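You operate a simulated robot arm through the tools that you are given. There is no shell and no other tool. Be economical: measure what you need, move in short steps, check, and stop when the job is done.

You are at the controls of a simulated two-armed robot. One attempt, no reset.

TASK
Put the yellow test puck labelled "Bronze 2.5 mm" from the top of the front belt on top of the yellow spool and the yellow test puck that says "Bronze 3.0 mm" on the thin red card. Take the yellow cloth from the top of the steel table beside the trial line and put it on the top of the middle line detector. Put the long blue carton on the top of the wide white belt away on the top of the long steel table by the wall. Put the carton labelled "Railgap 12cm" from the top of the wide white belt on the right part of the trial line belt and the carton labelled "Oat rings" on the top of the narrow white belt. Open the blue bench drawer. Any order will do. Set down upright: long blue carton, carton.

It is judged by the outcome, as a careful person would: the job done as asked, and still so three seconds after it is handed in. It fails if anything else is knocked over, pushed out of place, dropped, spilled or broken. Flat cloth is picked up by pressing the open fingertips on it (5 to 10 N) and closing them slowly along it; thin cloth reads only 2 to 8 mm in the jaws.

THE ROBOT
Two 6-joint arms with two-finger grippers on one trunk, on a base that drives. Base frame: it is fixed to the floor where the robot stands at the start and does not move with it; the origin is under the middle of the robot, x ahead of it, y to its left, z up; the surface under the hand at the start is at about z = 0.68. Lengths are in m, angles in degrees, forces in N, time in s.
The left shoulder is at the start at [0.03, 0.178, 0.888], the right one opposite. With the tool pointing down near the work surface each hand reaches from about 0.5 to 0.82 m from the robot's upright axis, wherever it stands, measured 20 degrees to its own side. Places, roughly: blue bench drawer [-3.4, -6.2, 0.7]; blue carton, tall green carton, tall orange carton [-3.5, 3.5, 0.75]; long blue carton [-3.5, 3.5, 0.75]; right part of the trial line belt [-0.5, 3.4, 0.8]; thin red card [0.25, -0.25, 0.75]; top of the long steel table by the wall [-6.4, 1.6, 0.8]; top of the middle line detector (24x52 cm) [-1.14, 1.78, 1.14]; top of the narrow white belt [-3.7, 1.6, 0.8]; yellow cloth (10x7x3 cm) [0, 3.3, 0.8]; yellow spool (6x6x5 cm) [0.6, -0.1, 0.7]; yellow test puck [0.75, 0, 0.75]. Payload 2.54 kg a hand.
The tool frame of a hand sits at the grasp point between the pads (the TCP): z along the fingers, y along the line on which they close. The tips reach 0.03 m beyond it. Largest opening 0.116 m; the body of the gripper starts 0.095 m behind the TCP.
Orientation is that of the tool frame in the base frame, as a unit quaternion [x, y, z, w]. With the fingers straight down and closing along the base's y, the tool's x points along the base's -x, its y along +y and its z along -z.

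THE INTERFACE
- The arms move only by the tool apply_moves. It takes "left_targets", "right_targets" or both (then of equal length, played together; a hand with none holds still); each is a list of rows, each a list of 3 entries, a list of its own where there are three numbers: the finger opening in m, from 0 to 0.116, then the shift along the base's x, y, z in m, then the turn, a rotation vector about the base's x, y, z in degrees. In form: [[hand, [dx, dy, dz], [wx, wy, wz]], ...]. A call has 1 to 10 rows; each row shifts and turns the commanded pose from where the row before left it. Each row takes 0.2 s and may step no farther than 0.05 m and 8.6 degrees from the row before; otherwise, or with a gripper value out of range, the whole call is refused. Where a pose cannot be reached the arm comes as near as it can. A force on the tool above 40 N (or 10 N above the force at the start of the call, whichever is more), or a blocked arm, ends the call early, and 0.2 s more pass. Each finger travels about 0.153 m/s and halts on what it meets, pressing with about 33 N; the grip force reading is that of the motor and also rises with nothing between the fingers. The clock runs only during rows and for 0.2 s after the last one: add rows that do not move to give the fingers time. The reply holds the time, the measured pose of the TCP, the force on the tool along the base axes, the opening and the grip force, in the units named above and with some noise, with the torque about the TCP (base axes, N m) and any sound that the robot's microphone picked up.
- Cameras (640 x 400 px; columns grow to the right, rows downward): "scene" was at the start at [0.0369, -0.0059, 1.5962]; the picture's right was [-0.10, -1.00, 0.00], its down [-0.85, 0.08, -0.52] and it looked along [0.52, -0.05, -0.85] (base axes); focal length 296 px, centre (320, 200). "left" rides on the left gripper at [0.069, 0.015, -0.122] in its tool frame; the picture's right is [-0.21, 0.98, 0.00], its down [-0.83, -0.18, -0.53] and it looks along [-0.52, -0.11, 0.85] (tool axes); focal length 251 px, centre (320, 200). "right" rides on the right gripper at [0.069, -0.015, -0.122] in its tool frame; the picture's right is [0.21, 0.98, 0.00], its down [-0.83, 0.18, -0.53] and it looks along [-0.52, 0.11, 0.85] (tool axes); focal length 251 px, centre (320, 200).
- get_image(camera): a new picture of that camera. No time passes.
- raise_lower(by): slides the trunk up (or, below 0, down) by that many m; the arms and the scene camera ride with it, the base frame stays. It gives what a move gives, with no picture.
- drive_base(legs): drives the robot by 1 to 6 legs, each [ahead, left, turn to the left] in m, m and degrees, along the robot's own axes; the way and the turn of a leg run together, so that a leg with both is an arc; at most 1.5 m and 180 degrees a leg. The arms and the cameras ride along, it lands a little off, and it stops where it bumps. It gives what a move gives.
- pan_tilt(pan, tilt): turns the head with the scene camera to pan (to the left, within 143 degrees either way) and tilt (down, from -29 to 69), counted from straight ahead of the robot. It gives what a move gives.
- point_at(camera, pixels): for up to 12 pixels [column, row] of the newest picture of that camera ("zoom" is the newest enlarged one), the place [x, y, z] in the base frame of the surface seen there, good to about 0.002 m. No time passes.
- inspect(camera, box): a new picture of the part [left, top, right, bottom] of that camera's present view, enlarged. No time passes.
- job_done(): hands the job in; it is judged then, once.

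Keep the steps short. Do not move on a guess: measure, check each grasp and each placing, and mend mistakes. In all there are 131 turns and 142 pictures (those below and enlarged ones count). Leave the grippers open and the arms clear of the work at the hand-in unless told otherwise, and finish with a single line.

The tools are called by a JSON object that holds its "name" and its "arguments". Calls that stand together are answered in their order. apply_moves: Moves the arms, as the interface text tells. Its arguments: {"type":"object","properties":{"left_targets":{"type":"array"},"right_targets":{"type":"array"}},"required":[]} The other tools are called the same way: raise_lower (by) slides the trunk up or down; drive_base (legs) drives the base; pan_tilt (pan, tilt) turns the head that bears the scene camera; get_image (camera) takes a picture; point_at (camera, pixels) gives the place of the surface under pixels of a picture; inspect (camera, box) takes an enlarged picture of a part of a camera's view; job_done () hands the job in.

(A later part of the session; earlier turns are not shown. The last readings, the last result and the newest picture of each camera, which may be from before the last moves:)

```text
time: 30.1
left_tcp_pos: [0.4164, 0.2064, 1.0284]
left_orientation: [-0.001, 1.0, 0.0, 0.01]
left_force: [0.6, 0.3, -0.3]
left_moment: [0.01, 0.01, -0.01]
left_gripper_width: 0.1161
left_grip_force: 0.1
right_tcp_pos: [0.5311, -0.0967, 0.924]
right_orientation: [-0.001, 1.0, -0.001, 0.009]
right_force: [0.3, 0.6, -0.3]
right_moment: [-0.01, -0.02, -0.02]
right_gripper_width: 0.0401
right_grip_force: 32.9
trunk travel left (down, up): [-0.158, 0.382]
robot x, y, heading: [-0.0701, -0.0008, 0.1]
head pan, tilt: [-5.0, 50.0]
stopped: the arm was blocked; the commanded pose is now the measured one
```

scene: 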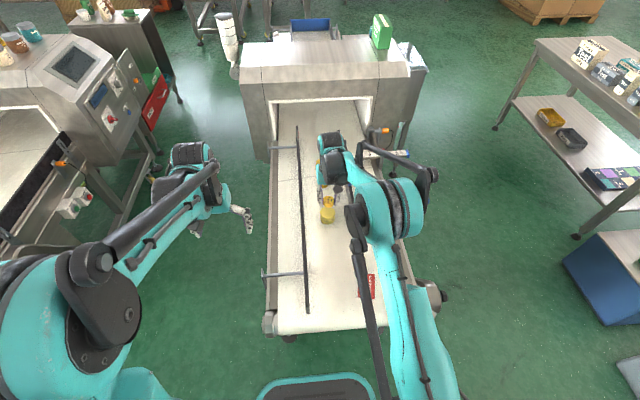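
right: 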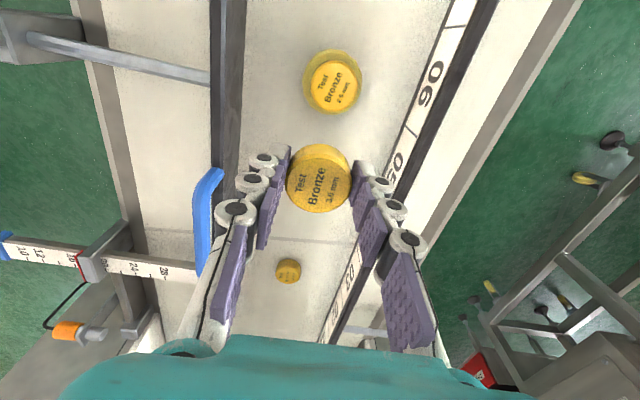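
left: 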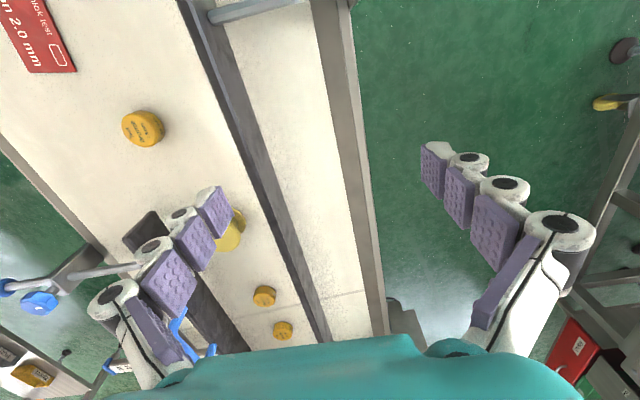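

The raise stopped early: "arm was blocked". I look around for what touches.

{"name": "pan_tilt", "arguments": {"pan": -60, "tilt": 45}}

{"name": "get_image", "arguments": {"camera": "scene"}}

{"name": "pan_tilt", "arguments": {"pan": -130, "tilt": 50}}

{"name": "get_image", "arguments": {"camera": "scene"}}

{"name": "pan_tilt", "arguments": {"pan": 135, "tilt": 60}}

{"name": "get_image", "arguments": {"camera": "scene"}}

```text
time: 31.3
left_tcp_pos: [0.4144, 0.2064, 1.0321]
left_orientation: [-0.001, 1.0, 0.0, 0.011]
left_force: [0.4, 0.3, 0.6]
left_moment: [0.0, 0.01, 0.01]
left_gripper_width: 0.116
left_grip_force: 0.0
right_tcp_pos: [0.5287, -0.0977, 0.9279]
right_orientation: [0.0, 1.0, 0.0, 0.011]
right_force: [-0.2, -0.2, -0.3]
right_moment: [-0.03, 0.0, 0.05]
right_gripper_width: 0.0397
right_grip_force: 32.7
trunk travel left (down, up): [-0.158, 0.382]
robot x, y, heading: [-0.0714, -0.0001, -0.1]
head pan, tilt: [-60.0, 45.0]
```

```text
109 pictures are left
```

scene: 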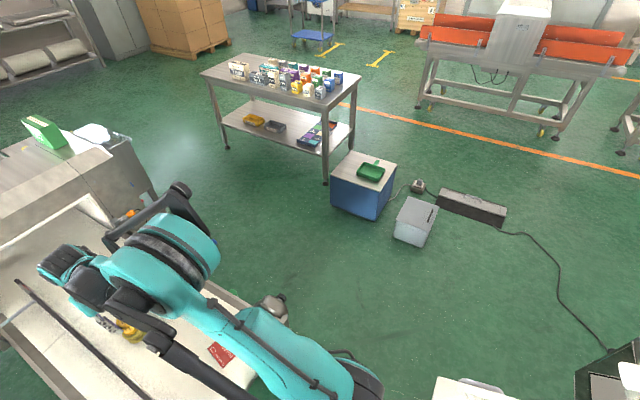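

```text
time: 32.8
left_tcp_pos: [0.4158, 0.2067, 1.0322]
left_orientation: [0.0, 1.0, 0.0, 0.012]
left_force: [0.4, -0.1, -0.4]
left_moment: [0.0, 0.01, -0.02]
left_gripper_width: 0.116
left_grip_force: 0.0
right_tcp_pos: [0.5307, -0.0972, 0.9285]
right_orientation: [-0.001, 1.0, 0.0, 0.012]
right_force: [-0.1, -0.4, 0.4]
right_moment: [0.01, -0.02, 0.05]
right_gripper_width: 0.0402
right_grip_force: 33.1
trunk travel left (down, up): [-0.158, 0.382]
robot x, y, heading: [-0.0653, 0.0017, -0.0]
head pan, tilt: [-130.0, 50.0]
```

```text
108 pictures are left
```

scene: 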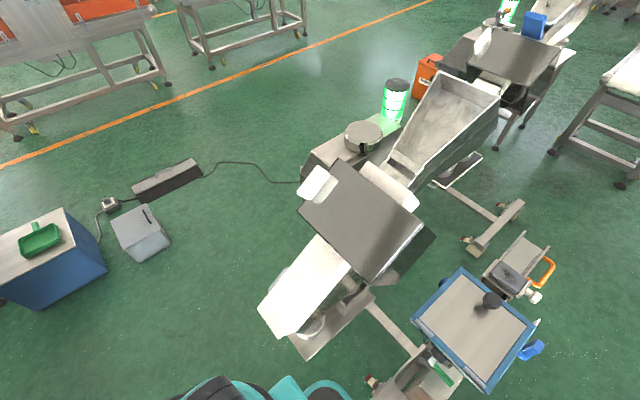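

```text
time: 36.4
left_tcp_pos: [0.417, 0.2062, 1.0304]
left_orientation: [-0.001, 1.0, 0.0, 0.011]
left_force: [-0.3, -0.4, 0.4]
left_moment: [-0.03, 0.03, 0.0]
left_gripper_width: 0.116
left_grip_force: 0.0
right_tcp_pos: [0.5307, -0.097, 0.9268]
right_orientation: [-0.001, 1.0, 0.0, 0.011]
right_force: [-0.4, 0.4, -0.4]
right_moment: [0.01, 0.01, 0.01]
right_gripper_width: 0.0402
right_grip_force: 33.0
trunk travel left (down, up): [-0.158, 0.382]
robot x, y, heading: [-0.0673, -0.0007, 0.2]
head pan, tilt: [135.0, 60.0]
```

```text
107 pictures are left
```

scene: 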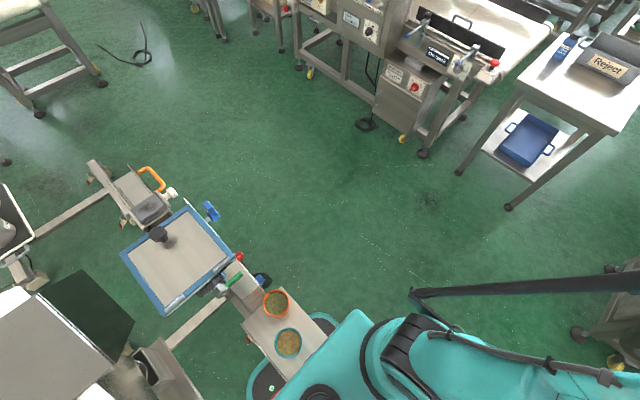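

Something of the robot's rear seems pinched under the table behind with the bowls. I undo it: lower the trunk back, then move forward a little.

{"name": "raise_lower", "arguments": {"by": -0.058}}

{"name": "drive_base", "arguments": {"legs": [[0.05, 0, 0]]}}

{"name": "get_image", "arguments": {"camera": "scene"}}

{"name": "pan_tilt", "arguments": {"pan": 143, "tilt": 69}}

{"name": "get_image", "arguments": {"camera": "scene"}}

```text
time: 37.4
left_tcp_pos: [0.4373, 0.206, 0.9691]
left_orientation: [-0.001, 1.0, -0.001, 0.0]
left_force: [-0.7, -0.4, 0.5]
left_moment: [0.03, -0.03, 0.02]
left_gripper_width: 0.1161
left_grip_force: 0.0
right_tcp_pos: [0.5492, -0.0973, 0.8611]
right_orientation: [-0.001, 1.0, 0.001, 0.0]
right_force: [0.5, -0.1, 0.0]
right_moment: [-0.01, -0.04, -0.01]
right_gripper_width: 0.0399
right_grip_force: 33.2
trunk travel left (down, up): [-0.1, 0.44]
robot x, y, heading: [-0.066, -0.0003, 0.0]
head pan, tilt: [135.0, 60.0]
```

```text
time: 38.3
left_tcp_pos: [0.4894, 0.2065, 0.9686]
left_orientation: [0.0, 1.0, 0.001, -0.001]
left_force: [1.0, 0.1, -0.6]
left_moment: [0.0, 0.01, -0.01]
left_gripper_width: 0.1156
left_grip_force: 0.0
right_tcp_pos: [0.6003, -0.0976, 0.8594]
right_orientation: [0.001, 1.0, -0.001, -0.002]
right_force: [0.2, -0.3, -0.3]
right_moment: [0.02, 0.07, 0.0]
right_gripper_width: 0.0399
right_grip_force: 32.7
trunk travel left (down, up): [-0.1, 0.44]
robot x, y, heading: [-0.0181, 0.0001, 0.0]
head pan, tilt: [135.0, 60.0]
```

```text
106 pictures are left
```

scene: 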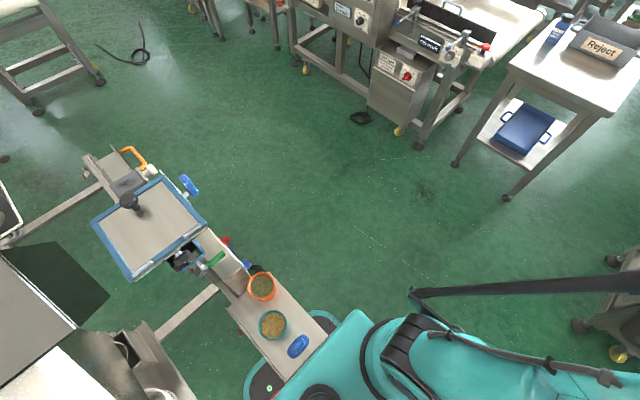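

```text
time: 39.0
left_tcp_pos: [0.487, 0.205, 0.968]
left_orientation: [0.0, 1.0, 0.0, 0.0]
left_force: [0.1, 0.9, -0.1]
left_moment: [-0.02, -0.01, -0.03]
left_gripper_width: 0.1161
left_grip_force: 0.1
right_tcp_pos: [0.5985, -0.0977, 0.8597]
right_orientation: [0.0, 1.0, -0.001, -0.001]
right_force: [1.0, -0.4, -0.7]
right_moment: [-0.01, 0.01, 0.04]
right_gripper_width: 0.0402
right_grip_force: 32.7
trunk travel left (down, up): [-0.1, 0.44]
robot x, y, heading: [-0.0143, -0.0027, 0.0]
head pan, tilt: [143.0, 68.8]
```

```text
105 pictures are left
```

scene: 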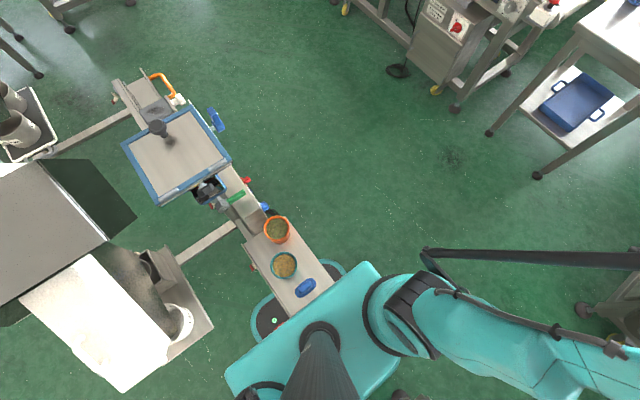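

Bowls stand well; a narrow bench overhangs my base rear. I measure where its end is to plan moves.

{"name": "point_at", "arguments": {"camera": "scene", "pixels": [[245, 242], [300, 220], [333, 280], [280, 315], [305, 288], [285, 264], [277, 229], [120, 385], [20, 300], [210, 325], [330, 320], [255, 375]]}}

```text
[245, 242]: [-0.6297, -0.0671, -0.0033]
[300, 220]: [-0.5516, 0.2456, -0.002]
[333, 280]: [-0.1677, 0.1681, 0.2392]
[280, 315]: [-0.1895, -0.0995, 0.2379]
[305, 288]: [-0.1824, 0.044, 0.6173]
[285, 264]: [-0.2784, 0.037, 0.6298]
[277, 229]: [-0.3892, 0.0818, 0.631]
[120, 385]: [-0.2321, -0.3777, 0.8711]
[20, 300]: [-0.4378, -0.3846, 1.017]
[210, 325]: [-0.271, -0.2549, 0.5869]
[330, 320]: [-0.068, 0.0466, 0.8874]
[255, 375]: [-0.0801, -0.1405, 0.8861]
```

The bench end is at x≈-0.14, z≈0.6–0.63. Shifting the robot left ~0.2 m would give my right arm room for the card. I check the left side for space.

{"name": "pan_tilt", "arguments": {"pan": 75, "tilt": 50}}

{"name": "get_image", "arguments": {"camera": "scene"}}

{"name": "point_at", "arguments": {"camera": "scene", "pixels": [[320, 60], [400, 60], [480, 60], [560, 60], [620, 100], [200, 120], [250, 180], [560, 150], [330, 200], [400, 200], [470, 200], [120, 60]]}}

```text
time: 40.4
left_tcp_pos: [0.4875, 0.2048, 0.9686]
left_orientation: [0.0, 1.0, 0.001, -0.001]
left_force: [-0.5, -0.2, -0.5]
left_moment: [-0.01, 0.01, 0.02]
left_gripper_width: 0.1157
left_grip_force: 0.0
right_tcp_pos: [0.5996, -0.0982, 0.8605]
right_orientation: [0.001, 1.0, 0.0, 0.0]
right_force: [0.0, 0.6, -0.1]
right_moment: [0.03, -0.01, 0.03]
right_gripper_width: 0.0399
right_grip_force: 32.9
trunk travel left (down, up): [-0.1, 0.44]
robot x, y, heading: [-0.0163, -0.0009, -0.2]
head pan, tilt: [75.0, 50.0]
```

```text
104 pictures are left
```

scene: 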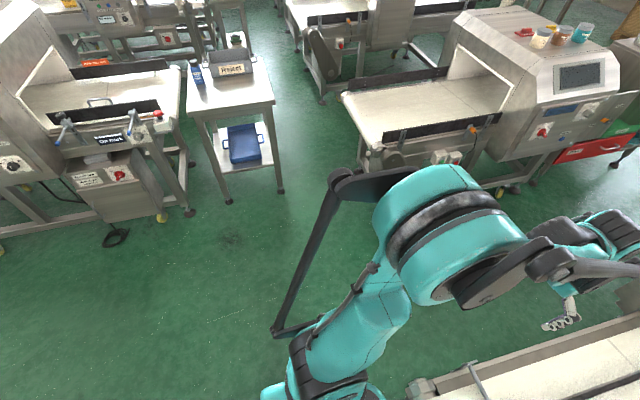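

```text
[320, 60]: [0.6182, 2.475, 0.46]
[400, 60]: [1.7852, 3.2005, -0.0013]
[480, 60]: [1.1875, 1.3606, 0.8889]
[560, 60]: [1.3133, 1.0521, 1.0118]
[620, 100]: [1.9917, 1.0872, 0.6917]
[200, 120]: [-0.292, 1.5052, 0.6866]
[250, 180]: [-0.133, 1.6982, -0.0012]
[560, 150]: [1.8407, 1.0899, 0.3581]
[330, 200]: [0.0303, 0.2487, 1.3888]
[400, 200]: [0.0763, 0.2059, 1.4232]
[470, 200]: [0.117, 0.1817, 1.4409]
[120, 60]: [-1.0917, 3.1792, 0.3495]
```

Plenty of free floor to the left. Drive left 0.22 and back 0.04, hand staying high.

{"name": "drive_base", "arguments": {"legs": [[0, 0.22, 0], [-0.04, 0, 0]]}}

{"name": "pan_tilt", "arguments": {"pan": -25, "tilt": 60}}

{"name": "get_image", "arguments": {"camera": "scene"}}

```text
time: 42.6
left_tcp_pos: [0.4456, 0.4259, 0.9686]
left_orientation: [0.001, 1.0, 0.0, 0.001]
left_force: [0.0, 0.5, 0.4]
left_moment: [-0.02, -0.06, -0.01]
left_gripper_width: 0.1159
left_grip_force: 0.1
right_tcp_pos: [0.5573, 0.1243, 0.8617]
right_orientation: [0.0, 1.0, 0.0, 0.0]
right_force: [-1.4, -0.3, -0.3]
right_moment: [-0.04, -0.07, 0.01]
right_gripper_width: 0.04
right_grip_force: 33.1
trunk travel left (down, up): [-0.1, 0.44]
robot x, y, heading: [-0.0538, 0.219, -0.1]
head pan, tilt: [75.0, 50.0]
```

```text
time: 44.4
left_tcp_pos: [0.4481, 0.4272, 0.9682]
left_orientation: [0.0, 1.0, 0.0, 0.001]
left_force: [0.1, 0.5, 0.1]
left_moment: [-0.02, -0.03, 0.0]
left_gripper_width: 0.1161
left_grip_force: 0.1
right_tcp_pos: [0.5594, 0.1225, 0.86]
right_orientation: [0.0, 1.0, 0.0, -0.001]
right_force: [-0.2, 0.7, -0.5]
right_moment: [0.0, -0.01, -0.02]
right_gripper_width: 0.0398
right_grip_force: 33.1
trunk travel left (down, up): [-0.1, 0.44]
robot x, y, heading: [-0.0554, 0.2201, -0.1]
head pan, tilt: [-25.0, 60.0]
```

```text
103 pictures are left
```

scene: 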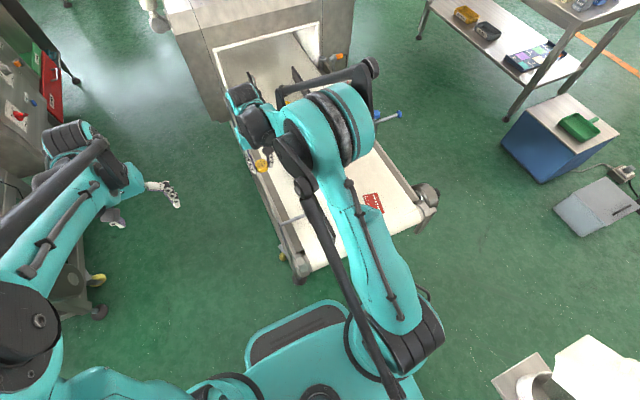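

Carry the puck to above the card (0.365,-0.195).

{"name": "apply_moves", "arguments": {"right_targets": [[0.03, [-0.024, -0.04, 0], [0, 0, 0]], [0.03, [-0.024, -0.04, 0], [0, 0, 0]], [0.03, [-0.024, -0.04, 0], [0, 0, 0]], [0.03, [-0.024, -0.04, 0], [0, 0, 0]], [0.03, [-0.024, -0.04, 0], [0, 0, 0]], [0.03, [-0.024, -0.04, 0], [0, 0, 0]], [0.03, [-0.024, -0.04, 0], [0, 0, 0]], [0.03, [-0.026, -0.038, 0], [0, 0, 0]], [0.03, [0, 0, -0.04], [0, 0, 0]], [0.03, [0, 0, -0.03], [0, 0, 0]]]}}

{"name": "get_image", "arguments": {"camera": "right"}}

```text
time: 46.6
left_tcp_pos: [0.4482, 0.4271, 0.9672]
left_orientation: [0.001, 1.0, 0.0, -0.001]
left_force: [1.0, 0.4, 0.2]
left_moment: [-0.01, 0.03, 0.01]
left_gripper_width: 0.1162
left_grip_force: 0.1
right_tcp_pos: [0.3673, -0.1964, 0.7913]
right_orientation: [0.0, 1.0, 0.0, -0.001]
right_force: [0.1, 0.0, -0.6]
right_moment: [-0.01, 0.0, -0.02]
right_gripper_width: 0.0402
right_grip_force: 33.4
trunk travel left (down, up): [-0.1, 0.44]
robot x, y, heading: [-0.0572, 0.2187, -0.2]
head pan, tilt: [-25.0, 60.0]
```

```text
102 pictures are left
```

right: 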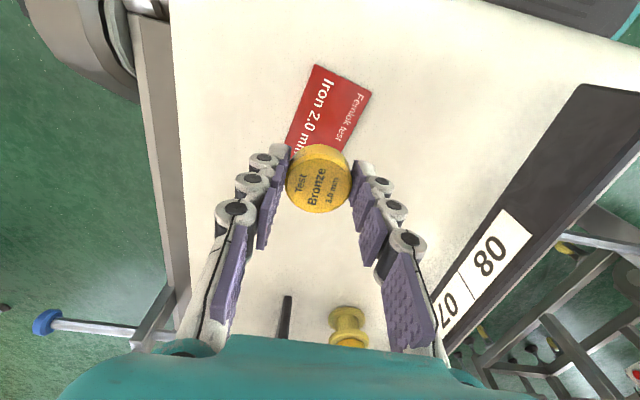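

Lower to z≈0.714 with small centring shift.

{"name": "apply_moves", "arguments": {"right_targets": [[0.03, [-0.007, 0.001, -0.03], [0, 0, 0]], [0.03, [0, 0, -0.03], [0, 0, 0]], [0.03, [0, 0, -0.016], [0, 0, 0]], [0.03, [0, 0, 0], [0, 0, 0]]]}}

{"name": "get_image", "arguments": {"camera": "right"}}

```text
time: 47.6
left_tcp_pos: [0.4478, 0.4265, 0.9679]
left_orientation: [0.0, 1.0, 0.001, 0.001]
left_force: [-0.2, 0.1, -0.1]
left_moment: [-0.01, 0.01, -0.04]
left_gripper_width: 0.1164
left_grip_force: 0.1
right_tcp_pos: [0.3583, -0.1933, 0.7141]
right_orientation: [0.0, 1.0, 0.0, 0.0]
right_force: [0.8, -0.2, 2.9]
right_moment: [0.01, -0.02, 0.0]
right_gripper_width: 0.04
right_grip_force: 33.4
trunk travel left (down, up): [-0.1, 0.44]
robot x, y, heading: [-0.0521, 0.2208, 0.1]
head pan, tilt: [-25.0, 60.0]
```

```text
101 pictures are left
```

right: 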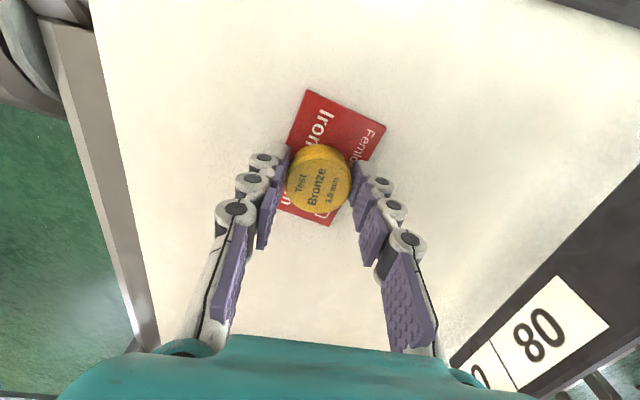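

Contact force 2.9 N: the puck rests on the card, centred. Release gently and rise.

{"name": "apply_moves", "arguments": {"right_targets": [[0.045, [0, 0, 0], [0, 0, 0]], [0.06, [0, 0, 0], [0, 0, 0]], [0.06, [0, 0, 0.02], [0, 0, 0]], [0.06, [0, 0, 0.05], [0, 0, 0]], [0.06, [0, 0, 0.05], [0, 0, 0]], [0.06, [0, 0, 0.05], [0, 0, 0]]]}}

{"name": "get_image", "arguments": {"camera": "right"}}

{"name": "pan_tilt", "arguments": {"pan": 140, "tilt": 35}}

{"name": "get_image", "arguments": {"camera": "scene"}}

{"name": "pan_tilt", "arguments": {"pan": 85, "tilt": 25}}

{"name": "get_image", "arguments": {"camera": "scene"}}

```text
time: 49.0
left_tcp_pos: [0.4464, 0.4266, 0.9683]
left_orientation: [0.0, 1.0, 0.0, 0.001]
left_force: [0.1, -0.7, -0.7]
left_moment: [-0.01, 0.0, 0.02]
left_gripper_width: 0.1158
left_grip_force: 0.0
right_tcp_pos: [0.3569, -0.1933, 0.8847]
right_orientation: [0.0, 1.0, 0.0, 0.0]
right_force: [-0.1, 0.2, 0.3]
right_moment: [-0.01, -0.01, 0.0]
right_gripper_width: 0.0597
right_grip_force: 0.0
trunk travel left (down, up): [-0.1, 0.44]
robot x, y, heading: [-0.0542, 0.2212, 0.1]
head pan, tilt: [-25.0, 60.0]
```

```text
100 pictures are left
```

right: 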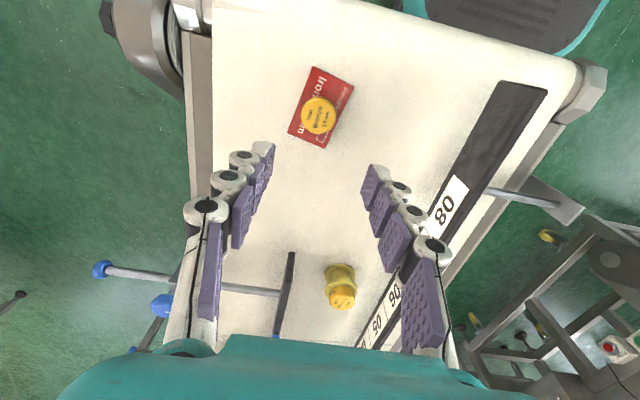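

```text
time: 51.5
left_tcp_pos: [0.4478, 0.4267, 0.9681]
left_orientation: [0.0, 1.0, 0.0, 0.001]
left_force: [-0.2, -0.3, 0.2]
left_moment: [0.01, 0.02, 0.0]
left_gripper_width: 0.1158
left_grip_force: 0.1
right_tcp_pos: [0.3579, -0.1937, 0.8829]
right_orientation: [0.0, 1.0, 0.001, -0.001]
right_force: [-0.2, -0.3, 0.3]
right_moment: [-0.02, 0.0, -0.01]
right_gripper_width: 0.06
right_grip_force: 0.1
trunk travel left (down, up): [-0.1, 0.44]
robot x, y, heading: [-0.054, 0.2203, -0.1]
head pan, tilt: [140.0, 35.0]
```

```text
99 pictures are left
```

scene: 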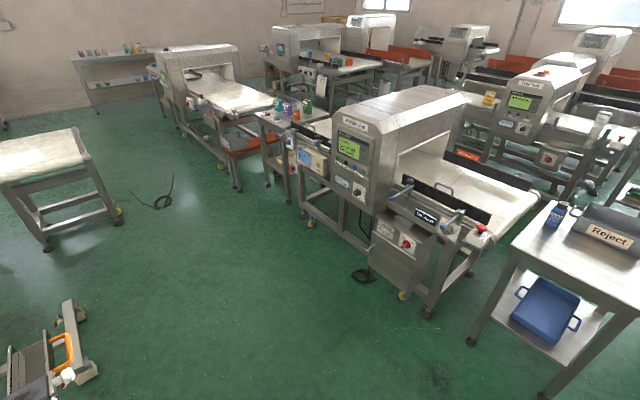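

```text
time: 52.7
left_tcp_pos: [0.4486, 0.426, 0.9681]
left_orientation: [-0.001, 1.0, 0.0, 0.0]
left_force: [-0.4, 0.4, -0.4]
left_moment: [0.01, 0.04, -0.01]
left_gripper_width: 0.116
left_grip_force: 0.1
right_tcp_pos: [0.3589, -0.1936, 0.8828]
right_orientation: [0.0, 1.0, -0.001, -0.001]
right_force: [0.2, 1.0, -0.1]
right_moment: [0.01, -0.02, 0.0]
right_gripper_width: 0.06
right_grip_force: 0.1
trunk travel left (down, up): [-0.1, 0.44]
robot x, y, heading: [-0.0581, 0.2213, -0.2]
head pan, tilt: [85.0, 25.0]
```

```text
98 pictures are left
```

scene: 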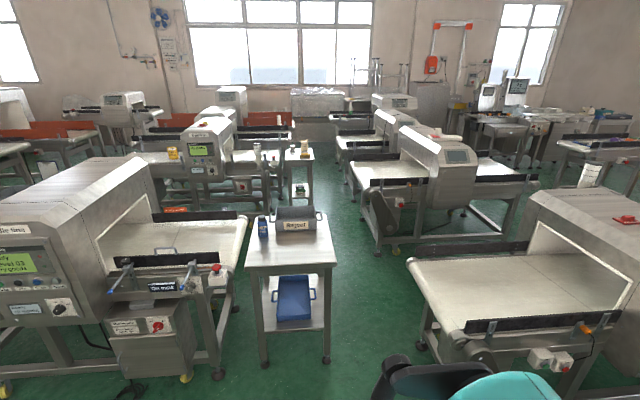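

Both pucks are placed. Now map the room: I zoom into the area of the trial line and cloth and measure.

{"name": "inspect", "arguments": {"camera": "scene", "box": [140, 80, 350, 211]}}

{"name": "point_at", "arguments": {"camera": "scene", "pixels": [[300, 149], [287, 158], [317, 160], [255, 275], [335, 255], [190, 325], [250, 220], [415, 265], [382, 240], [345, 180], [350, 200], [330, 360]]}}

{"name": "point_at", "arguments": {"camera": "zoom", "pixels": [[500, 215], [450, 240], [530, 245], [250, 230], [330, 215], [150, 210], [420, 320], [360, 290], [560, 370], [300, 250], [470, 340], [200, 140]]}}

```text
3.05 times, centred on (245, 146) of scene
```

zoom: 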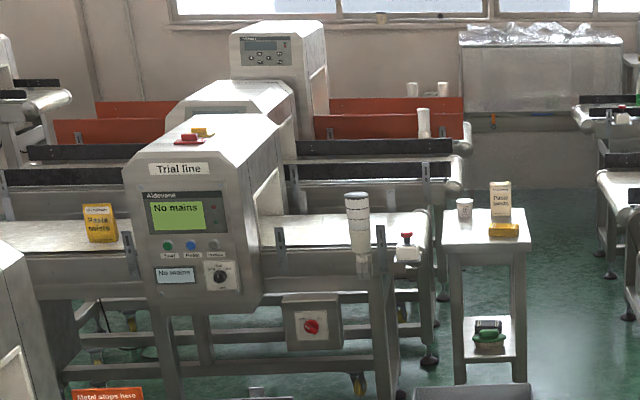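

```text
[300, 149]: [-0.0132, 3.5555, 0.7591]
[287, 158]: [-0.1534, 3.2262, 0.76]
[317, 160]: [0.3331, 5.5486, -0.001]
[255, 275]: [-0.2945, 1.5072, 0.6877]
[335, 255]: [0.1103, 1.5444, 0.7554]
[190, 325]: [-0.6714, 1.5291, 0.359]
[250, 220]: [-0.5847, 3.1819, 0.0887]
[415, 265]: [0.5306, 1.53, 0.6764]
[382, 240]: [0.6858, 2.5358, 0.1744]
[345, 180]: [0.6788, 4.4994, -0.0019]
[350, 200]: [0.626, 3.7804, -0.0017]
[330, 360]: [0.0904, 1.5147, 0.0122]
```

```text
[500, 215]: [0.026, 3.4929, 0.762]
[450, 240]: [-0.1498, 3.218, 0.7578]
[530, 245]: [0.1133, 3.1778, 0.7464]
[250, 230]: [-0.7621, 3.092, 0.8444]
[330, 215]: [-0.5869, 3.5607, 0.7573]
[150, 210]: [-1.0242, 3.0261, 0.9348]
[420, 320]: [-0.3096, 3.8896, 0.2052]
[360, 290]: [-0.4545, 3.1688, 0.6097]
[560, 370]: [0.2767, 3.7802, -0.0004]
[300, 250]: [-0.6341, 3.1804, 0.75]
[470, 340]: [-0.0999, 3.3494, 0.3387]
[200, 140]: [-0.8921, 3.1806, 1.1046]
```

I need my base's footprint and the gap widths between tables. Look down and toward the gap.

{"name": "pan_tilt", "arguments": {"pan": 0, "tilt": 69}}

{"name": "get_image", "arguments": {"camera": "scene"}}

{"name": "point_at", "arguments": {"camera": "scene", "pixels": [[265, 330], [320, 318], [380, 330], [262, 380], [390, 380], [230, 395], [320, 350], [255, 300]]}}

{"name": "pan_tilt", "arguments": {"pan": 75, "tilt": 35}}

{"name": "get_image", "arguments": {"camera": "scene"}}

```text
time: 54.3
left_tcp_pos: [0.4473, 0.4266, 0.9682]
left_orientation: [-0.001, 1.0, 0.0, 0.0]
left_force: [0.5, -0.2, -0.2]
left_moment: [-0.02, 0.04, 0.0]
left_gripper_width: 0.1161
left_grip_force: 0.1
right_tcp_pos: [0.3572, -0.1942, 0.8835]
right_orientation: [0.0, 1.0, 0.0, -0.001]
right_force: [0.2, -0.2, -0.5]
right_moment: [0.0, 0.04, 0.01]
right_gripper_width: 0.0599
right_grip_force: 0.1
trunk travel left (down, up): [-0.1, 0.44]
robot x, y, heading: [-0.0543, 0.2217, -0.2]
head pan, tilt: [0.0, 68.8]
```

```text
96 pictures are left
```

scene: 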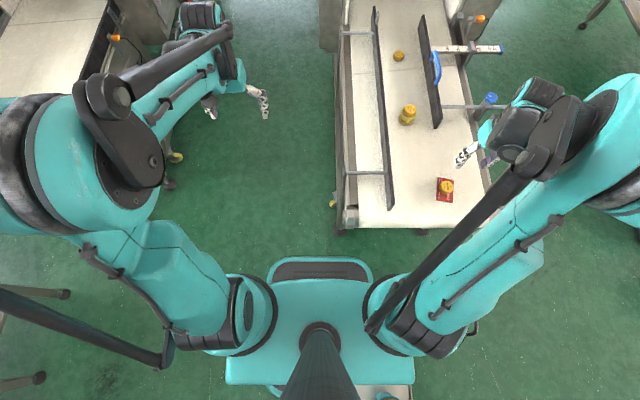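

```text
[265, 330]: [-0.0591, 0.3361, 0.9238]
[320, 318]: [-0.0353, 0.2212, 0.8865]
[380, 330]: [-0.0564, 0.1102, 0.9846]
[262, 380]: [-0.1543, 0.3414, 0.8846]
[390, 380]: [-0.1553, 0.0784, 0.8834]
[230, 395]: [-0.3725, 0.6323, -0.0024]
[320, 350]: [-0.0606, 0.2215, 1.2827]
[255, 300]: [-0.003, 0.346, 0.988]
```

```text
time: 55.8
left_tcp_pos: [0.448, 0.4258, 0.9682]
left_orientation: [0.0, 1.0, -0.001, -0.001]
left_force: [0.0, 0.0, -0.2]
left_moment: [0.01, -0.02, 0.01]
left_gripper_width: 0.1157
left_grip_force: 0.1
right_tcp_pos: [0.359, -0.1936, 0.8824]
right_orientation: [0.0, 1.0, 0.0, -0.001]
right_force: [-0.5, 0.7, 0.4]
right_moment: [-0.01, -0.04, -0.01]
right_gripper_width: 0.0599
right_grip_force: 0.0
trunk travel left (down, up): [-0.1, 0.44]
robot x, y, heading: [-0.0507, 0.2215, -0.3]
head pan, tilt: [75.0, 35.0]
```

```text
95 pictures are left
```

scene: 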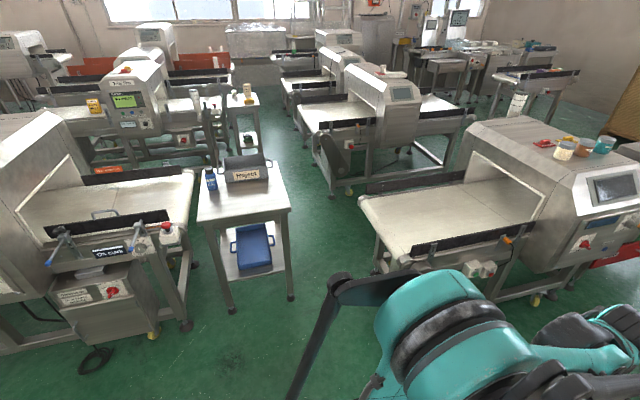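

Measure the gap's feet and my base plate.

{"name": "point_at", "arguments": {"camera": "scene", "pixels": [[290, 298], [232, 310], [285, 210], [290, 180], [378, 268], [365, 200], [375, 210], [345, 190], [187, 325], [195, 270], [340, 170], [310, 185]]}}

{"name": "pan_tilt", "arguments": {"pan": 0, "tilt": 69}}

{"name": "get_image", "arguments": {"camera": "scene"}}

{"name": "point_at", "arguments": {"camera": "scene", "pixels": [[320, 270], [270, 275], [370, 275], [320, 258], [272, 265], [366, 264], [270, 391], [345, 225], [335, 200], [380, 180]]}}

```text
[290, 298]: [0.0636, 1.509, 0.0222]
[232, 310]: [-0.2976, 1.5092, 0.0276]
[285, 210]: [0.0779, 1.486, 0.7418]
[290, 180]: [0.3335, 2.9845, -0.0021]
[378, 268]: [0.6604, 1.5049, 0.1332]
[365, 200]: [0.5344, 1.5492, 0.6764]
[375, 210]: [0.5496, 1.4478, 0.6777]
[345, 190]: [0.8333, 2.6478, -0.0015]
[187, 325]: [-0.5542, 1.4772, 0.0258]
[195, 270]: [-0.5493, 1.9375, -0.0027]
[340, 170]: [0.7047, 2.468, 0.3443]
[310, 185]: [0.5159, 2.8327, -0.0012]
```

```text
time: 57.3
left_tcp_pos: [0.4481, 0.4272, 0.9679]
left_orientation: [0.0, 1.0, 0.0, 0.0]
left_force: [0.7, 0.0, -0.2]
left_moment: [-0.03, 0.01, 0.03]
left_gripper_width: 0.1156
left_grip_force: 0.1
right_tcp_pos: [0.3599, -0.1943, 0.8822]
right_orientation: [0.0, 1.0, 0.0, -0.001]
right_force: [0.4, -0.8, 0.5]
right_moment: [0.02, 0.01, -0.03]
right_gripper_width: 0.0602
right_grip_force: 0.1
trunk travel left (down, up): [-0.1, 0.44]
robot x, y, heading: [-0.0542, 0.2206, 0.1]
head pan, tilt: [0.0, 68.8]
```

```text
94 pictures are left
```

scene: 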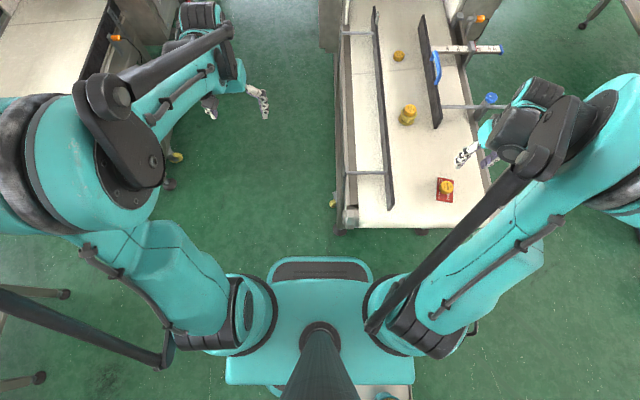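

```text
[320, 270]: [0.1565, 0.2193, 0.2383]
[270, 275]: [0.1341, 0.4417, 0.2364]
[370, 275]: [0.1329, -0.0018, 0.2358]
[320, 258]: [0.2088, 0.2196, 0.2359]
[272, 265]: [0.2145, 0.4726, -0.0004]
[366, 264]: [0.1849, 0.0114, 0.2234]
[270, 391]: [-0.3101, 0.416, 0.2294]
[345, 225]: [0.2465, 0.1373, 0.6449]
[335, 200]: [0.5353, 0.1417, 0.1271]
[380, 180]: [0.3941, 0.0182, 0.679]
```

Base footprint ≈0.45×0.52 m; the gap between the Reject table (x≤0.09) and belt feet (x≥0.63) is passable at x≈0.36 heading +y. First tuck the right hand, then leave the bench, raise the trunk, turn left 90° and line up.

{"name": "apply_moves", "arguments": {"right_targets": [[0.116, [0.02, 0.0, 0.03], [0, 0, 0]], [0.116, [0.02, 0.04, 0.02], [0, 0, 0]], [0.116, [0.02, 0.04, 0.02], [0, 0, 0]], [0.116, [0.02, 0.04, 0.01], [0, 0, 0]], [0.116, [0, 0.04, 0], [0, 0, 0]], [0.116, [0, 0.04, 0], [0, 0, 0]]]}}

{"name": "drive_base", "arguments": {"legs": [[0.02, 0.33, 0], [0, 0, 90]]}}

{"name": "raise_lower", "arguments": {"by": 0.15}}

{"name": "pan_tilt", "arguments": {"pan": 0, "tilt": 40}}

{"name": "get_image", "arguments": {"camera": "scene"}}

```text
time: 58.7
left_tcp_pos: [0.448, 0.4282, 0.9672]
left_orientation: [-0.001, 1.0, 0.0, 0.0]
left_force: [0.2, 0.4, 0.0]
left_moment: [-0.04, -0.02, 0.02]
left_gripper_width: 0.1162
left_grip_force: 0.0
right_tcp_pos: [0.4403, 0.0061, 0.9634]
right_orientation: [0.0, 1.0, -0.001, -0.001]
right_force: [-0.3, 0.6, -0.4]
right_moment: [-0.02, -0.01, 0.01]
right_gripper_width: 0.116
right_grip_force: 0.0
trunk travel left (down, up): [-0.1, 0.44]
robot x, y, heading: [-0.0539, 0.2234, -0.1]
head pan, tilt: [0.0, 68.8]
```

```text
time: 64.7
left_tcp_pos: [-0.2432, 1.0496, 0.9685]
left_orientation: [0.71, -0.705, 0.0, 0.0]
left_force: [0.1, 0.0, 0.1]
left_moment: [0.01, 0.0, -0.02]
left_gripper_width: 0.1156
left_grip_force: 0.1
right_tcp_pos: [0.1788, 1.0448, 0.962]
right_orientation: [0.709, -0.705, 0.001, 0.0]
right_force: [-1.0, 0.0, 0.7]
right_moment: [-0.01, -0.05, -0.02]
right_gripper_width: 0.116
right_grip_force: 0.0
trunk travel left (down, up): [-0.1, 0.44]
robot x, y, heading: [-0.0377, 0.5459, 90.4]
head pan, tilt: [0.0, 68.8]
```

```text
time: 66.4
left_tcp_pos: [-0.2436, 1.0495, 1.1174]
left_orientation: [0.709, -0.705, 0.0, 0.001]
left_force: [0.3, -0.6, 0.1]
left_moment: [0.01, 0.0, 0.0]
left_gripper_width: 0.116
left_grip_force: 0.0
right_tcp_pos: [0.1785, 1.0448, 1.112]
right_orientation: [0.709, -0.705, 0.001, 0.001]
right_force: [0.3, -0.5, 0.2]
right_moment: [0.02, 0.04, 0.0]
right_gripper_width: 0.116
right_grip_force: 0.0
trunk travel left (down, up): [-0.25, 0.29]
robot x, y, heading: [-0.0351, 0.5477, 90.4]
head pan, tilt: [0.0, 68.8]
```

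```text
time: 67.3
left_tcp_pos: [-0.2433, 1.0491, 1.117]
left_orientation: [0.709, -0.705, -0.001, 0.0]
left_force: [0.1, 1.3, 0.1]
left_moment: [0.01, 0.01, 0.0]
left_gripper_width: 0.1159
left_grip_force: 0.0
right_tcp_pos: [0.1779, 1.0452, 1.1125]
right_orientation: [0.71, -0.705, 0.0, 0.0]
right_force: [-0.2, 0.0, -0.9]
right_moment: [0.02, 0.01, 0.01]
right_gripper_width: 0.116
right_grip_force: 0.1
trunk travel left (down, up): [-0.25, 0.29]
robot x, y, heading: [-0.0339, 0.5482, 90.3]
head pan, tilt: [0.0, 40.0]
```

```text
93 pictures are left
```

scene: 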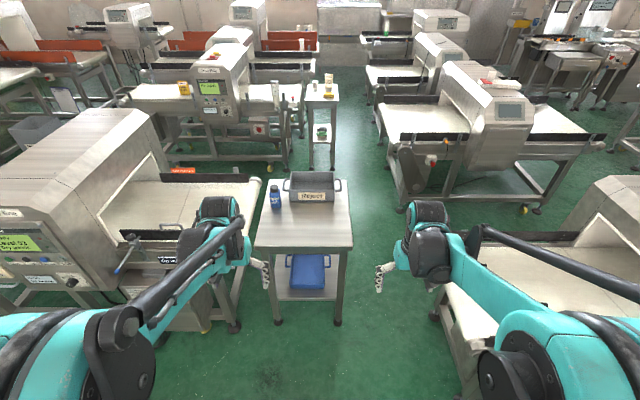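

Drive right 0.39 to x≈0.355, then check before entering the gap.

{"name": "drive_base", "arguments": {"legs": [[0, -0.39, -0.4]]}}

{"name": "pan_tilt", "arguments": {"pan": 0, "tilt": 58}}

{"name": "get_image", "arguments": {"camera": "scene"}}

{"name": "point_at", "arguments": {"camera": "scene", "pixels": [[245, 140], [246, 160], [330, 170], [350, 200], [370, 100], [300, 60]]}}

```text
time: 69.8
left_tcp_pos: [0.1526, 1.0523, 1.118]
left_orientation: [-0.705, 0.71, 0.001, 0.0]
left_force: [-0.4, -0.2, -0.3]
left_moment: [-0.03, 0.01, 0.0]
left_gripper_width: 0.116
left_grip_force: 0.1
right_tcp_pos: [0.5742, 1.0415, 1.111]
right_orientation: [-0.704, 0.71, -0.001, -0.001]
right_force: [0.4, 0.7, 0.6]
right_moment: [-0.04, 0.03, 0.01]
right_gripper_width: 0.1162
right_grip_force: 0.1
trunk travel left (down, up): [-0.25, 0.29]
robot x, y, heading: [0.353, 0.5479, 89.4]
head pan, tilt: [0.0, 40.0]
```

```text
time: 70.6
left_tcp_pos: [0.1503, 1.0528, 1.1185]
left_orientation: [-0.705, 0.709, 0.0, 0.0]
left_force: [0.2, 0.7, 0.2]
left_moment: [0.01, -0.02, -0.01]
left_gripper_width: 0.1161
left_grip_force: 0.1
right_tcp_pos: [0.5733, 1.0403, 1.1122]
right_orientation: [-0.705, 0.709, -0.001, -0.001]
right_force: [0.3, -0.7, 0.2]
right_moment: [-0.01, 0.0, -0.03]
right_gripper_width: 0.1158
right_grip_force: 0.0
trunk travel left (down, up): [-0.25, 0.29]
robot x, y, heading: [0.353, 0.5457, 89.6]
head pan, tilt: [0.0, 58.0]
```

```text
92 pictures are left
```

scene: 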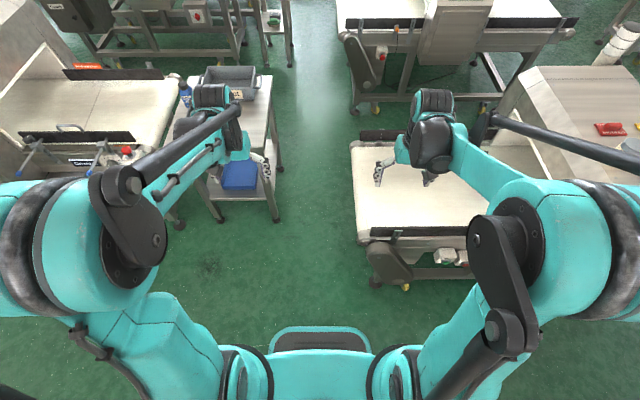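

```text
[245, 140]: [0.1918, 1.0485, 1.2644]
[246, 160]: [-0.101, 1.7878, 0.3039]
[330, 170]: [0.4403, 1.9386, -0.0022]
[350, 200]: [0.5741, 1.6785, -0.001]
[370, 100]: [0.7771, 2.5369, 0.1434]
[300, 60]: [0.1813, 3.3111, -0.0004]
```

Measure the narrowest things: belt-end motor (375,265), foot (405,287), table foot (277,218), table edge (272,130).

{"name": "point_at", "arguments": {"camera": "scene", "pixels": [[372, 255], [372, 278], [405, 287], [277, 218], [272, 130], [279, 168], [354, 180], [350, 145], [352, 115], [356, 236], [345, 50], [354, 110]]}}

```text
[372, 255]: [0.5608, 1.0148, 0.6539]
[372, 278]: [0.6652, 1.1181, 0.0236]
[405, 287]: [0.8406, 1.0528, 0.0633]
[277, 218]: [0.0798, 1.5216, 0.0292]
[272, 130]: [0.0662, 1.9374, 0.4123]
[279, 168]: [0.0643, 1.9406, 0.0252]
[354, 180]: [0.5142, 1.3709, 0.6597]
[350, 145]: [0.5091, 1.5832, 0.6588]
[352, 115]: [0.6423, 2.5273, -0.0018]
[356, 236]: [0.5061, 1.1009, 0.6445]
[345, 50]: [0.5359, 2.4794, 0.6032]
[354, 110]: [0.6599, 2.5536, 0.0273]
```

Passable at x≈0.35 (base level 0.10–0.64; belt height 0.12–0.505). Drive straight ahead in steps.

{"name": "drive_base", "arguments": {"legs": [[0, 0, 0.4], [0.6, 0, 0]]}}

{"name": "drive_base", "arguments": {"legs": [[0.8, 0.0, 0]]}}

```text
time: 74.3
left_tcp_pos: [0.1504, 1.6575, 1.1173]
left_orientation: [-0.706, 0.709, -0.001, -0.001]
left_force: [-0.8, 0.5, -1.2]
left_moment: [-0.02, -0.01, 0.01]
left_gripper_width: 0.1159
left_grip_force: 0.0
right_tcp_pos: [0.5711, 1.6504, 1.1128]
right_orientation: [-0.706, 0.709, -0.001, 0.0]
right_force: [-0.2, 0.2, -0.5]
right_moment: [0.01, -0.03, 0.01]
right_gripper_width: 0.116
right_grip_force: 0.1
trunk travel left (down, up): [-0.25, 0.29]
robot x, y, heading: [0.3519, 1.1564, 89.9]
head pan, tilt: [0.0, 58.0]
```

```text
time: 78.7
left_tcp_pos: [0.1443, 2.4636, 1.1179]
left_orientation: [0.709, -0.705, 0.0, 0.001]
left_force: [0.4, 0.4, 0.8]
left_moment: [0.0, 0.0, 0.01]
left_gripper_width: 0.1162
left_grip_force: 0.0
right_tcp_pos: [0.5671, 2.459, 1.1126]
right_orientation: [0.71, -0.705, 0.001, 0.001]
right_force: [-0.2, 0.6, -0.7]
right_moment: [0.0, 0.0, 0.04]
right_gripper_width: 0.1159
right_grip_force: 0.0
trunk travel left (down, up): [-0.25, 0.29]
robot x, y, heading: [0.3521, 1.9626, 90.5]
head pan, tilt: [0.0, 58.0]
```

Through so far. Continue 0.5 m, then look at the cloth table.

{"name": "drive_base", "arguments": {"legs": [[0.5, 0.0, -0.5]]}}

{"name": "pan_tilt", "arguments": {"pan": 20, "tilt": 45}}

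{"name": "get_image", "arguments": {"camera": "scene"}}

```text
time: 81.6
left_tcp_pos: [0.1465, 2.9705, 1.1184]
left_orientation: [0.708, -0.707, 0.0, 0.0]
left_force: [0.2, -0.8, -0.5]
left_moment: [-0.04, 0.0, 0.0]
left_gripper_width: 0.116
left_grip_force: 0.1
right_tcp_pos: [0.5669, 2.9635, 1.1119]
right_orientation: [0.708, -0.706, 0.001, 0.001]
right_force: [-1.3, 0.8, 0.8]
right_moment: [-0.07, 0.01, 0.0]
right_gripper_width: 0.1158
right_grip_force: 0.0
trunk travel left (down, up): [-0.25, 0.29]
robot x, y, heading: [0.349, 2.4656, 90.2]
head pan, tilt: [0.0, 58.0]
```

```text
time: 82.5
left_tcp_pos: [0.1461, 2.9703, 1.1192]
left_orientation: [0.708, -0.707, 0.0, 0.001]
left_force: [0.0, -0.4, 0.3]
left_moment: [0.0, -0.01, -0.01]
left_gripper_width: 0.116
left_grip_force: 0.0
right_tcp_pos: [0.5676, 2.9617, 1.1125]
right_orientation: [0.708, -0.706, 0.001, 0.001]
right_force: [0.5, 0.3, -1.2]
right_moment: [-0.02, 0.01, 0.0]
right_gripper_width: 0.1161
right_grip_force: 0.0
trunk travel left (down, up): [-0.25, 0.29]
robot x, y, heading: [0.3501, 2.4675, 90.0]
head pan, tilt: [20.0, 45.0]
```

```text
91 pictures are left
```

scene: 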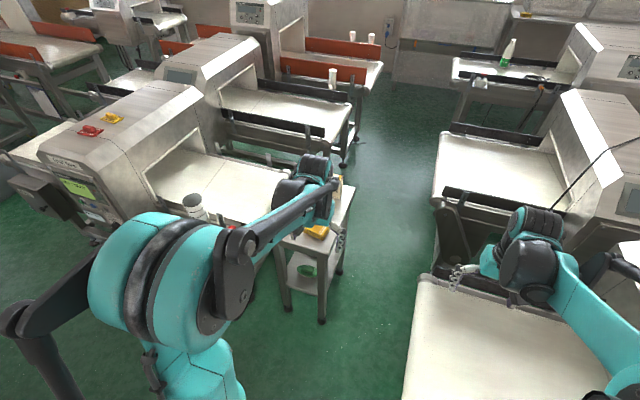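

The cloth appears at (317,231) on the little table. Zoom in and measure; use the left-hand camera also.

{"name": "inspect", "arguments": {"camera": "scene", "box": [270, 170, 366, 270]}}

{"name": "get_image", "arguments": {"camera": "left"}}

{"name": "point_at", "arguments": {"camera": "scene", "pixels": [[317, 231], [310, 228], [325, 234], [283, 243], [330, 255], [345, 245], [352, 190], [340, 183], [195, 200]]}}

```text
4.00 times, centred on (318, 220) of scene
```

zoom: 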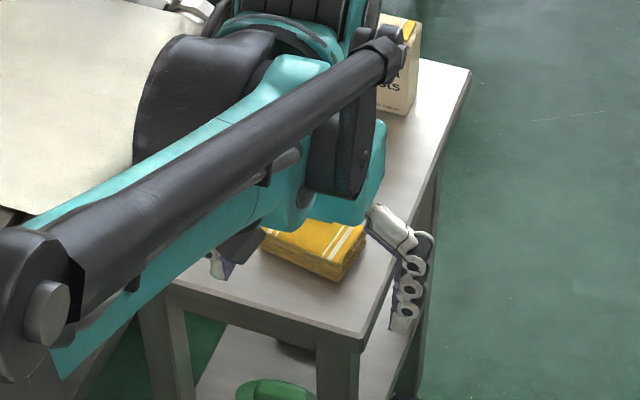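

```text
89 pictures are left
```

left: 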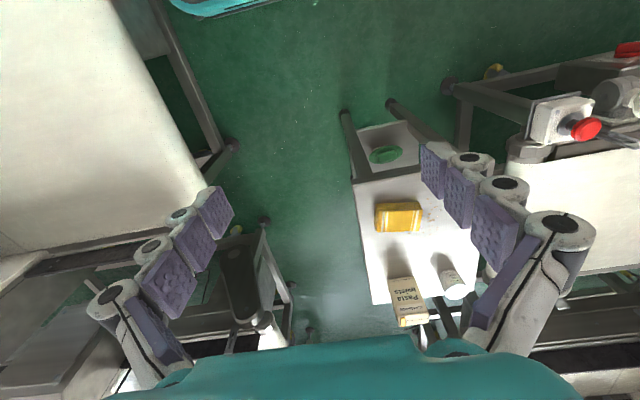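

```text
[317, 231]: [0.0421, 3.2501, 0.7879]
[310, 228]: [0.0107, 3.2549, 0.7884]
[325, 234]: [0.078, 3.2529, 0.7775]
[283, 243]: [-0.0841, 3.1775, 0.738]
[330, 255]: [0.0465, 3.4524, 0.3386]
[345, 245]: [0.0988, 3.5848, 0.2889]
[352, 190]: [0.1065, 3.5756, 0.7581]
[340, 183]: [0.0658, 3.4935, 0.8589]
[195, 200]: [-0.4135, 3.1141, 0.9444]
```

The cloth is a folded block about 3 cm high; measure its outline in the left camera.

{"name": "point_at", "arguments": {"camera": "left", "pixels": [[379, 208], [419, 205], [420, 226], [379, 226], [399, 215], [385, 240], [440, 205], [453, 280], [405, 290], [365, 200]]}}

{"name": "inspect", "arguments": {"camera": "left", "box": [360, 170, 456, 260]}}

```text
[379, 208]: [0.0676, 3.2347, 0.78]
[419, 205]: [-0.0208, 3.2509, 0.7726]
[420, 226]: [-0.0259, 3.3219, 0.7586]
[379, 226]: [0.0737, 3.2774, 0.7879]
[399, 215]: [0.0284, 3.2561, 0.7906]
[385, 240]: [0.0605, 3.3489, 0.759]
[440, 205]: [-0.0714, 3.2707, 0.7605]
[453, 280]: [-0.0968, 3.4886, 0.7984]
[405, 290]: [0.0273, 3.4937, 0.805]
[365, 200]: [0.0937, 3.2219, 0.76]
```

```text
4.44 times, centred on (408, 215) of left
```

zoom: 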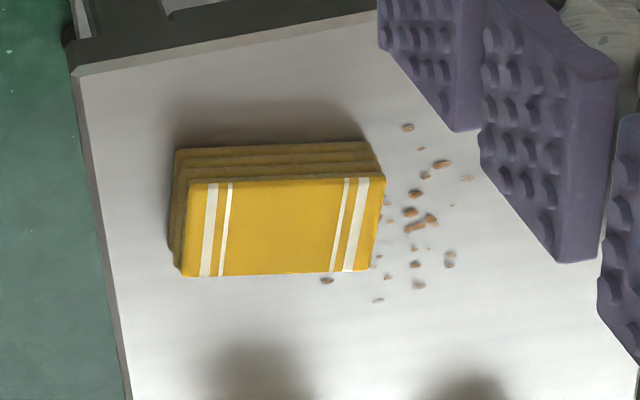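

Zoomed view shows crumbs beside the cloth and the top face corners at (192,185),(378,180),(368,268),(186,270). Measure them, and drive forward 0.12 m.

{"name": "point_at", "arguments": {"camera": "zoom", "pixels": [[194, 188], [374, 184], [364, 264], [188, 268], [280, 225], [180, 152], [365, 146]]}}

{"name": "drive_base", "arguments": {"legs": [[0.12, 0, 0]]}}

{"name": "apply_moves", "arguments": {"left_targets": [[0.116, [0, 0, 0], [0, 0, 8.5]], [0.116, [0, 0, 0], [0, 0, 8.5]], [0.116, [0, 0, 0], [0, 0, 8.5]], [0.116, [0, 0, 0], [0, 0, 8.5]], [0.116, [0, 0, 0], [0, 0, 8.5]], [0.116, [0, 0, 0], [0, 0, 8.5]], [0.116, [0, 0, 0], [0, 0, 8.5]], [0.116, [0, 0, 0], [0, 0, 8.5]], [0.116, [0, 0, 0], [0, 0, 8.5]], [0.116, [0, 0, 0], [0, 0, 8.5]]]}}

```text
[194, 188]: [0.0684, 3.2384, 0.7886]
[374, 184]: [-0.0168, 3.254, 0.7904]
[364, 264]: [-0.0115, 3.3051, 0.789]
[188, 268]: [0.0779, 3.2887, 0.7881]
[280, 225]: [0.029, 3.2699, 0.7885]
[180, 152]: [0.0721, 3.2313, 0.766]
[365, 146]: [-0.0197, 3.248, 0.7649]
```

```text
time: 83.7
left_tcp_pos: [0.1469, 3.0925, 1.1181]
left_orientation: [-0.706, 0.708, -0.001, 0.0]
left_force: [-0.1, 1.5, -0.1]
left_moment: [-0.04, 0.0, -0.02]
left_gripper_width: 0.1162
left_grip_force: 0.1
right_tcp_pos: [0.5693, 3.0837, 1.1125]
right_orientation: [-0.707, 0.708, 0.0, 0.0]
right_force: [0.7, 0.4, -0.3]
right_moment: [-0.06, 0.01, 0.0]
right_gripper_width: 0.1162
right_grip_force: 0.1
trunk travel left (down, up): [-0.25, 0.29]
robot x, y, heading: [0.3518, 2.5869, 89.7]
head pan, tilt: [20.0, 45.0]
```

```text
time: 85.9
left_tcp_pos: [0.1483, 3.0902, 1.1188]
left_orientation: [0.999, -0.043, 0.0, 0.0]
left_force: [-0.1, 0.8, 0.7]
left_moment: [0.0, -0.01, 0.0]
left_gripper_width: 0.1157
left_grip_force: 0.2
right_tcp_pos: [0.5686, 3.0824, 1.1114]
right_orientation: [-0.706, 0.708, 0.0, -0.001]
right_force: [-0.3, -0.6, -1.3]
right_moment: [-0.01, 0.04, -0.02]
right_gripper_width: 0.1158
right_grip_force: 0.1
trunk travel left (down, up): [-0.25, 0.29]
robot x, y, heading: [0.3579, 2.5877, 89.8]
head pan, tilt: [20.0, 45.0]
```

Cloth centre (0.030,3.271), its long axis at -10°. Move the left hand above it with a -5.5° yaw.

{"name": "apply_moves", "arguments": {"left_targets": [[0.116, [-0.024, 0.036, -0.02], [0, 0, -5.5]], [0.116, [-0.024, 0.036, -0.02], [0, 0, 0]], [0.116, [-0.024, 0.036, -0.02], [0, 0, 0]], [0.116, [-0.024, 0.036, -0.02], [0, 0, 0]], [0.116, [-0.0225, 0.036, -0.02], [0, 0, 0]], [0.116, [0, 0, -0.045], [0, 0, 0]], [0.116, [0, 0, -0.045], [0, 0, 0]], [0.116, [0, 0, 0], [0, 0, 0]]]}}

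{"name": "get_image", "arguments": {"camera": "left"}}

```text
time: 87.7
left_tcp_pos: [0.0281, 3.2714, 0.9291]
left_orientation: [0.996, -0.092, -0.001, 0.0]
left_force: [-0.2, -0.6, -0.5]
left_moment: [0.03, 0.03, -0.01]
left_gripper_width: 0.116
left_grip_force: 0.2
right_tcp_pos: [0.5694, 3.0808, 1.1133]
right_orientation: [-0.706, 0.708, -0.001, 0.0]
right_force: [0.3, -0.3, -0.5]
right_moment: [-0.01, 0.01, -0.03]
right_gripper_width: 0.1161
right_grip_force: 0.0
trunk travel left (down, up): [-0.25, 0.29]
robot x, y, heading: [0.3528, 2.5845, 89.9]
head pan, tilt: [20.0, 45.0]
```

```text
87 pictures are left
```

left: 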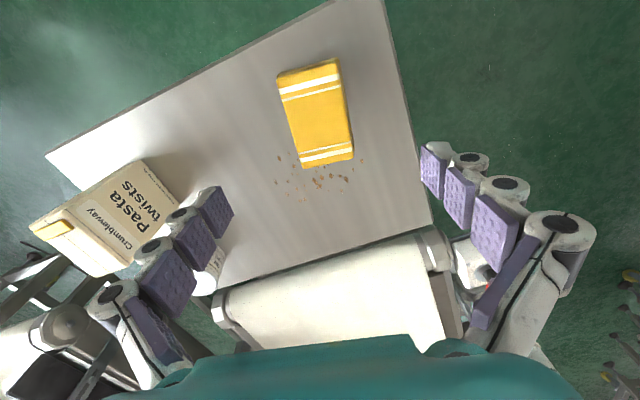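

Check the Pasta box proximity and cloth edges in this view.

{"name": "point_at", "arguments": {"camera": "left", "pixels": [[145, 165], [180, 205], [125, 175], [212, 275], [279, 80], [337, 62], [303, 166], [352, 158], [315, 115]]}}

```text
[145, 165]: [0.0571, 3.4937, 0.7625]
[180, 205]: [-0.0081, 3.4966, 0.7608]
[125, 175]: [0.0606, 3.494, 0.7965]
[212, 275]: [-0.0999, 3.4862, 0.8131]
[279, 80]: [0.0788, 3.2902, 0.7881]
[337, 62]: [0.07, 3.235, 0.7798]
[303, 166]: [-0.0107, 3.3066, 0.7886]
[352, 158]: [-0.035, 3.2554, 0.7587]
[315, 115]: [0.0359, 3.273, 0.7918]
```

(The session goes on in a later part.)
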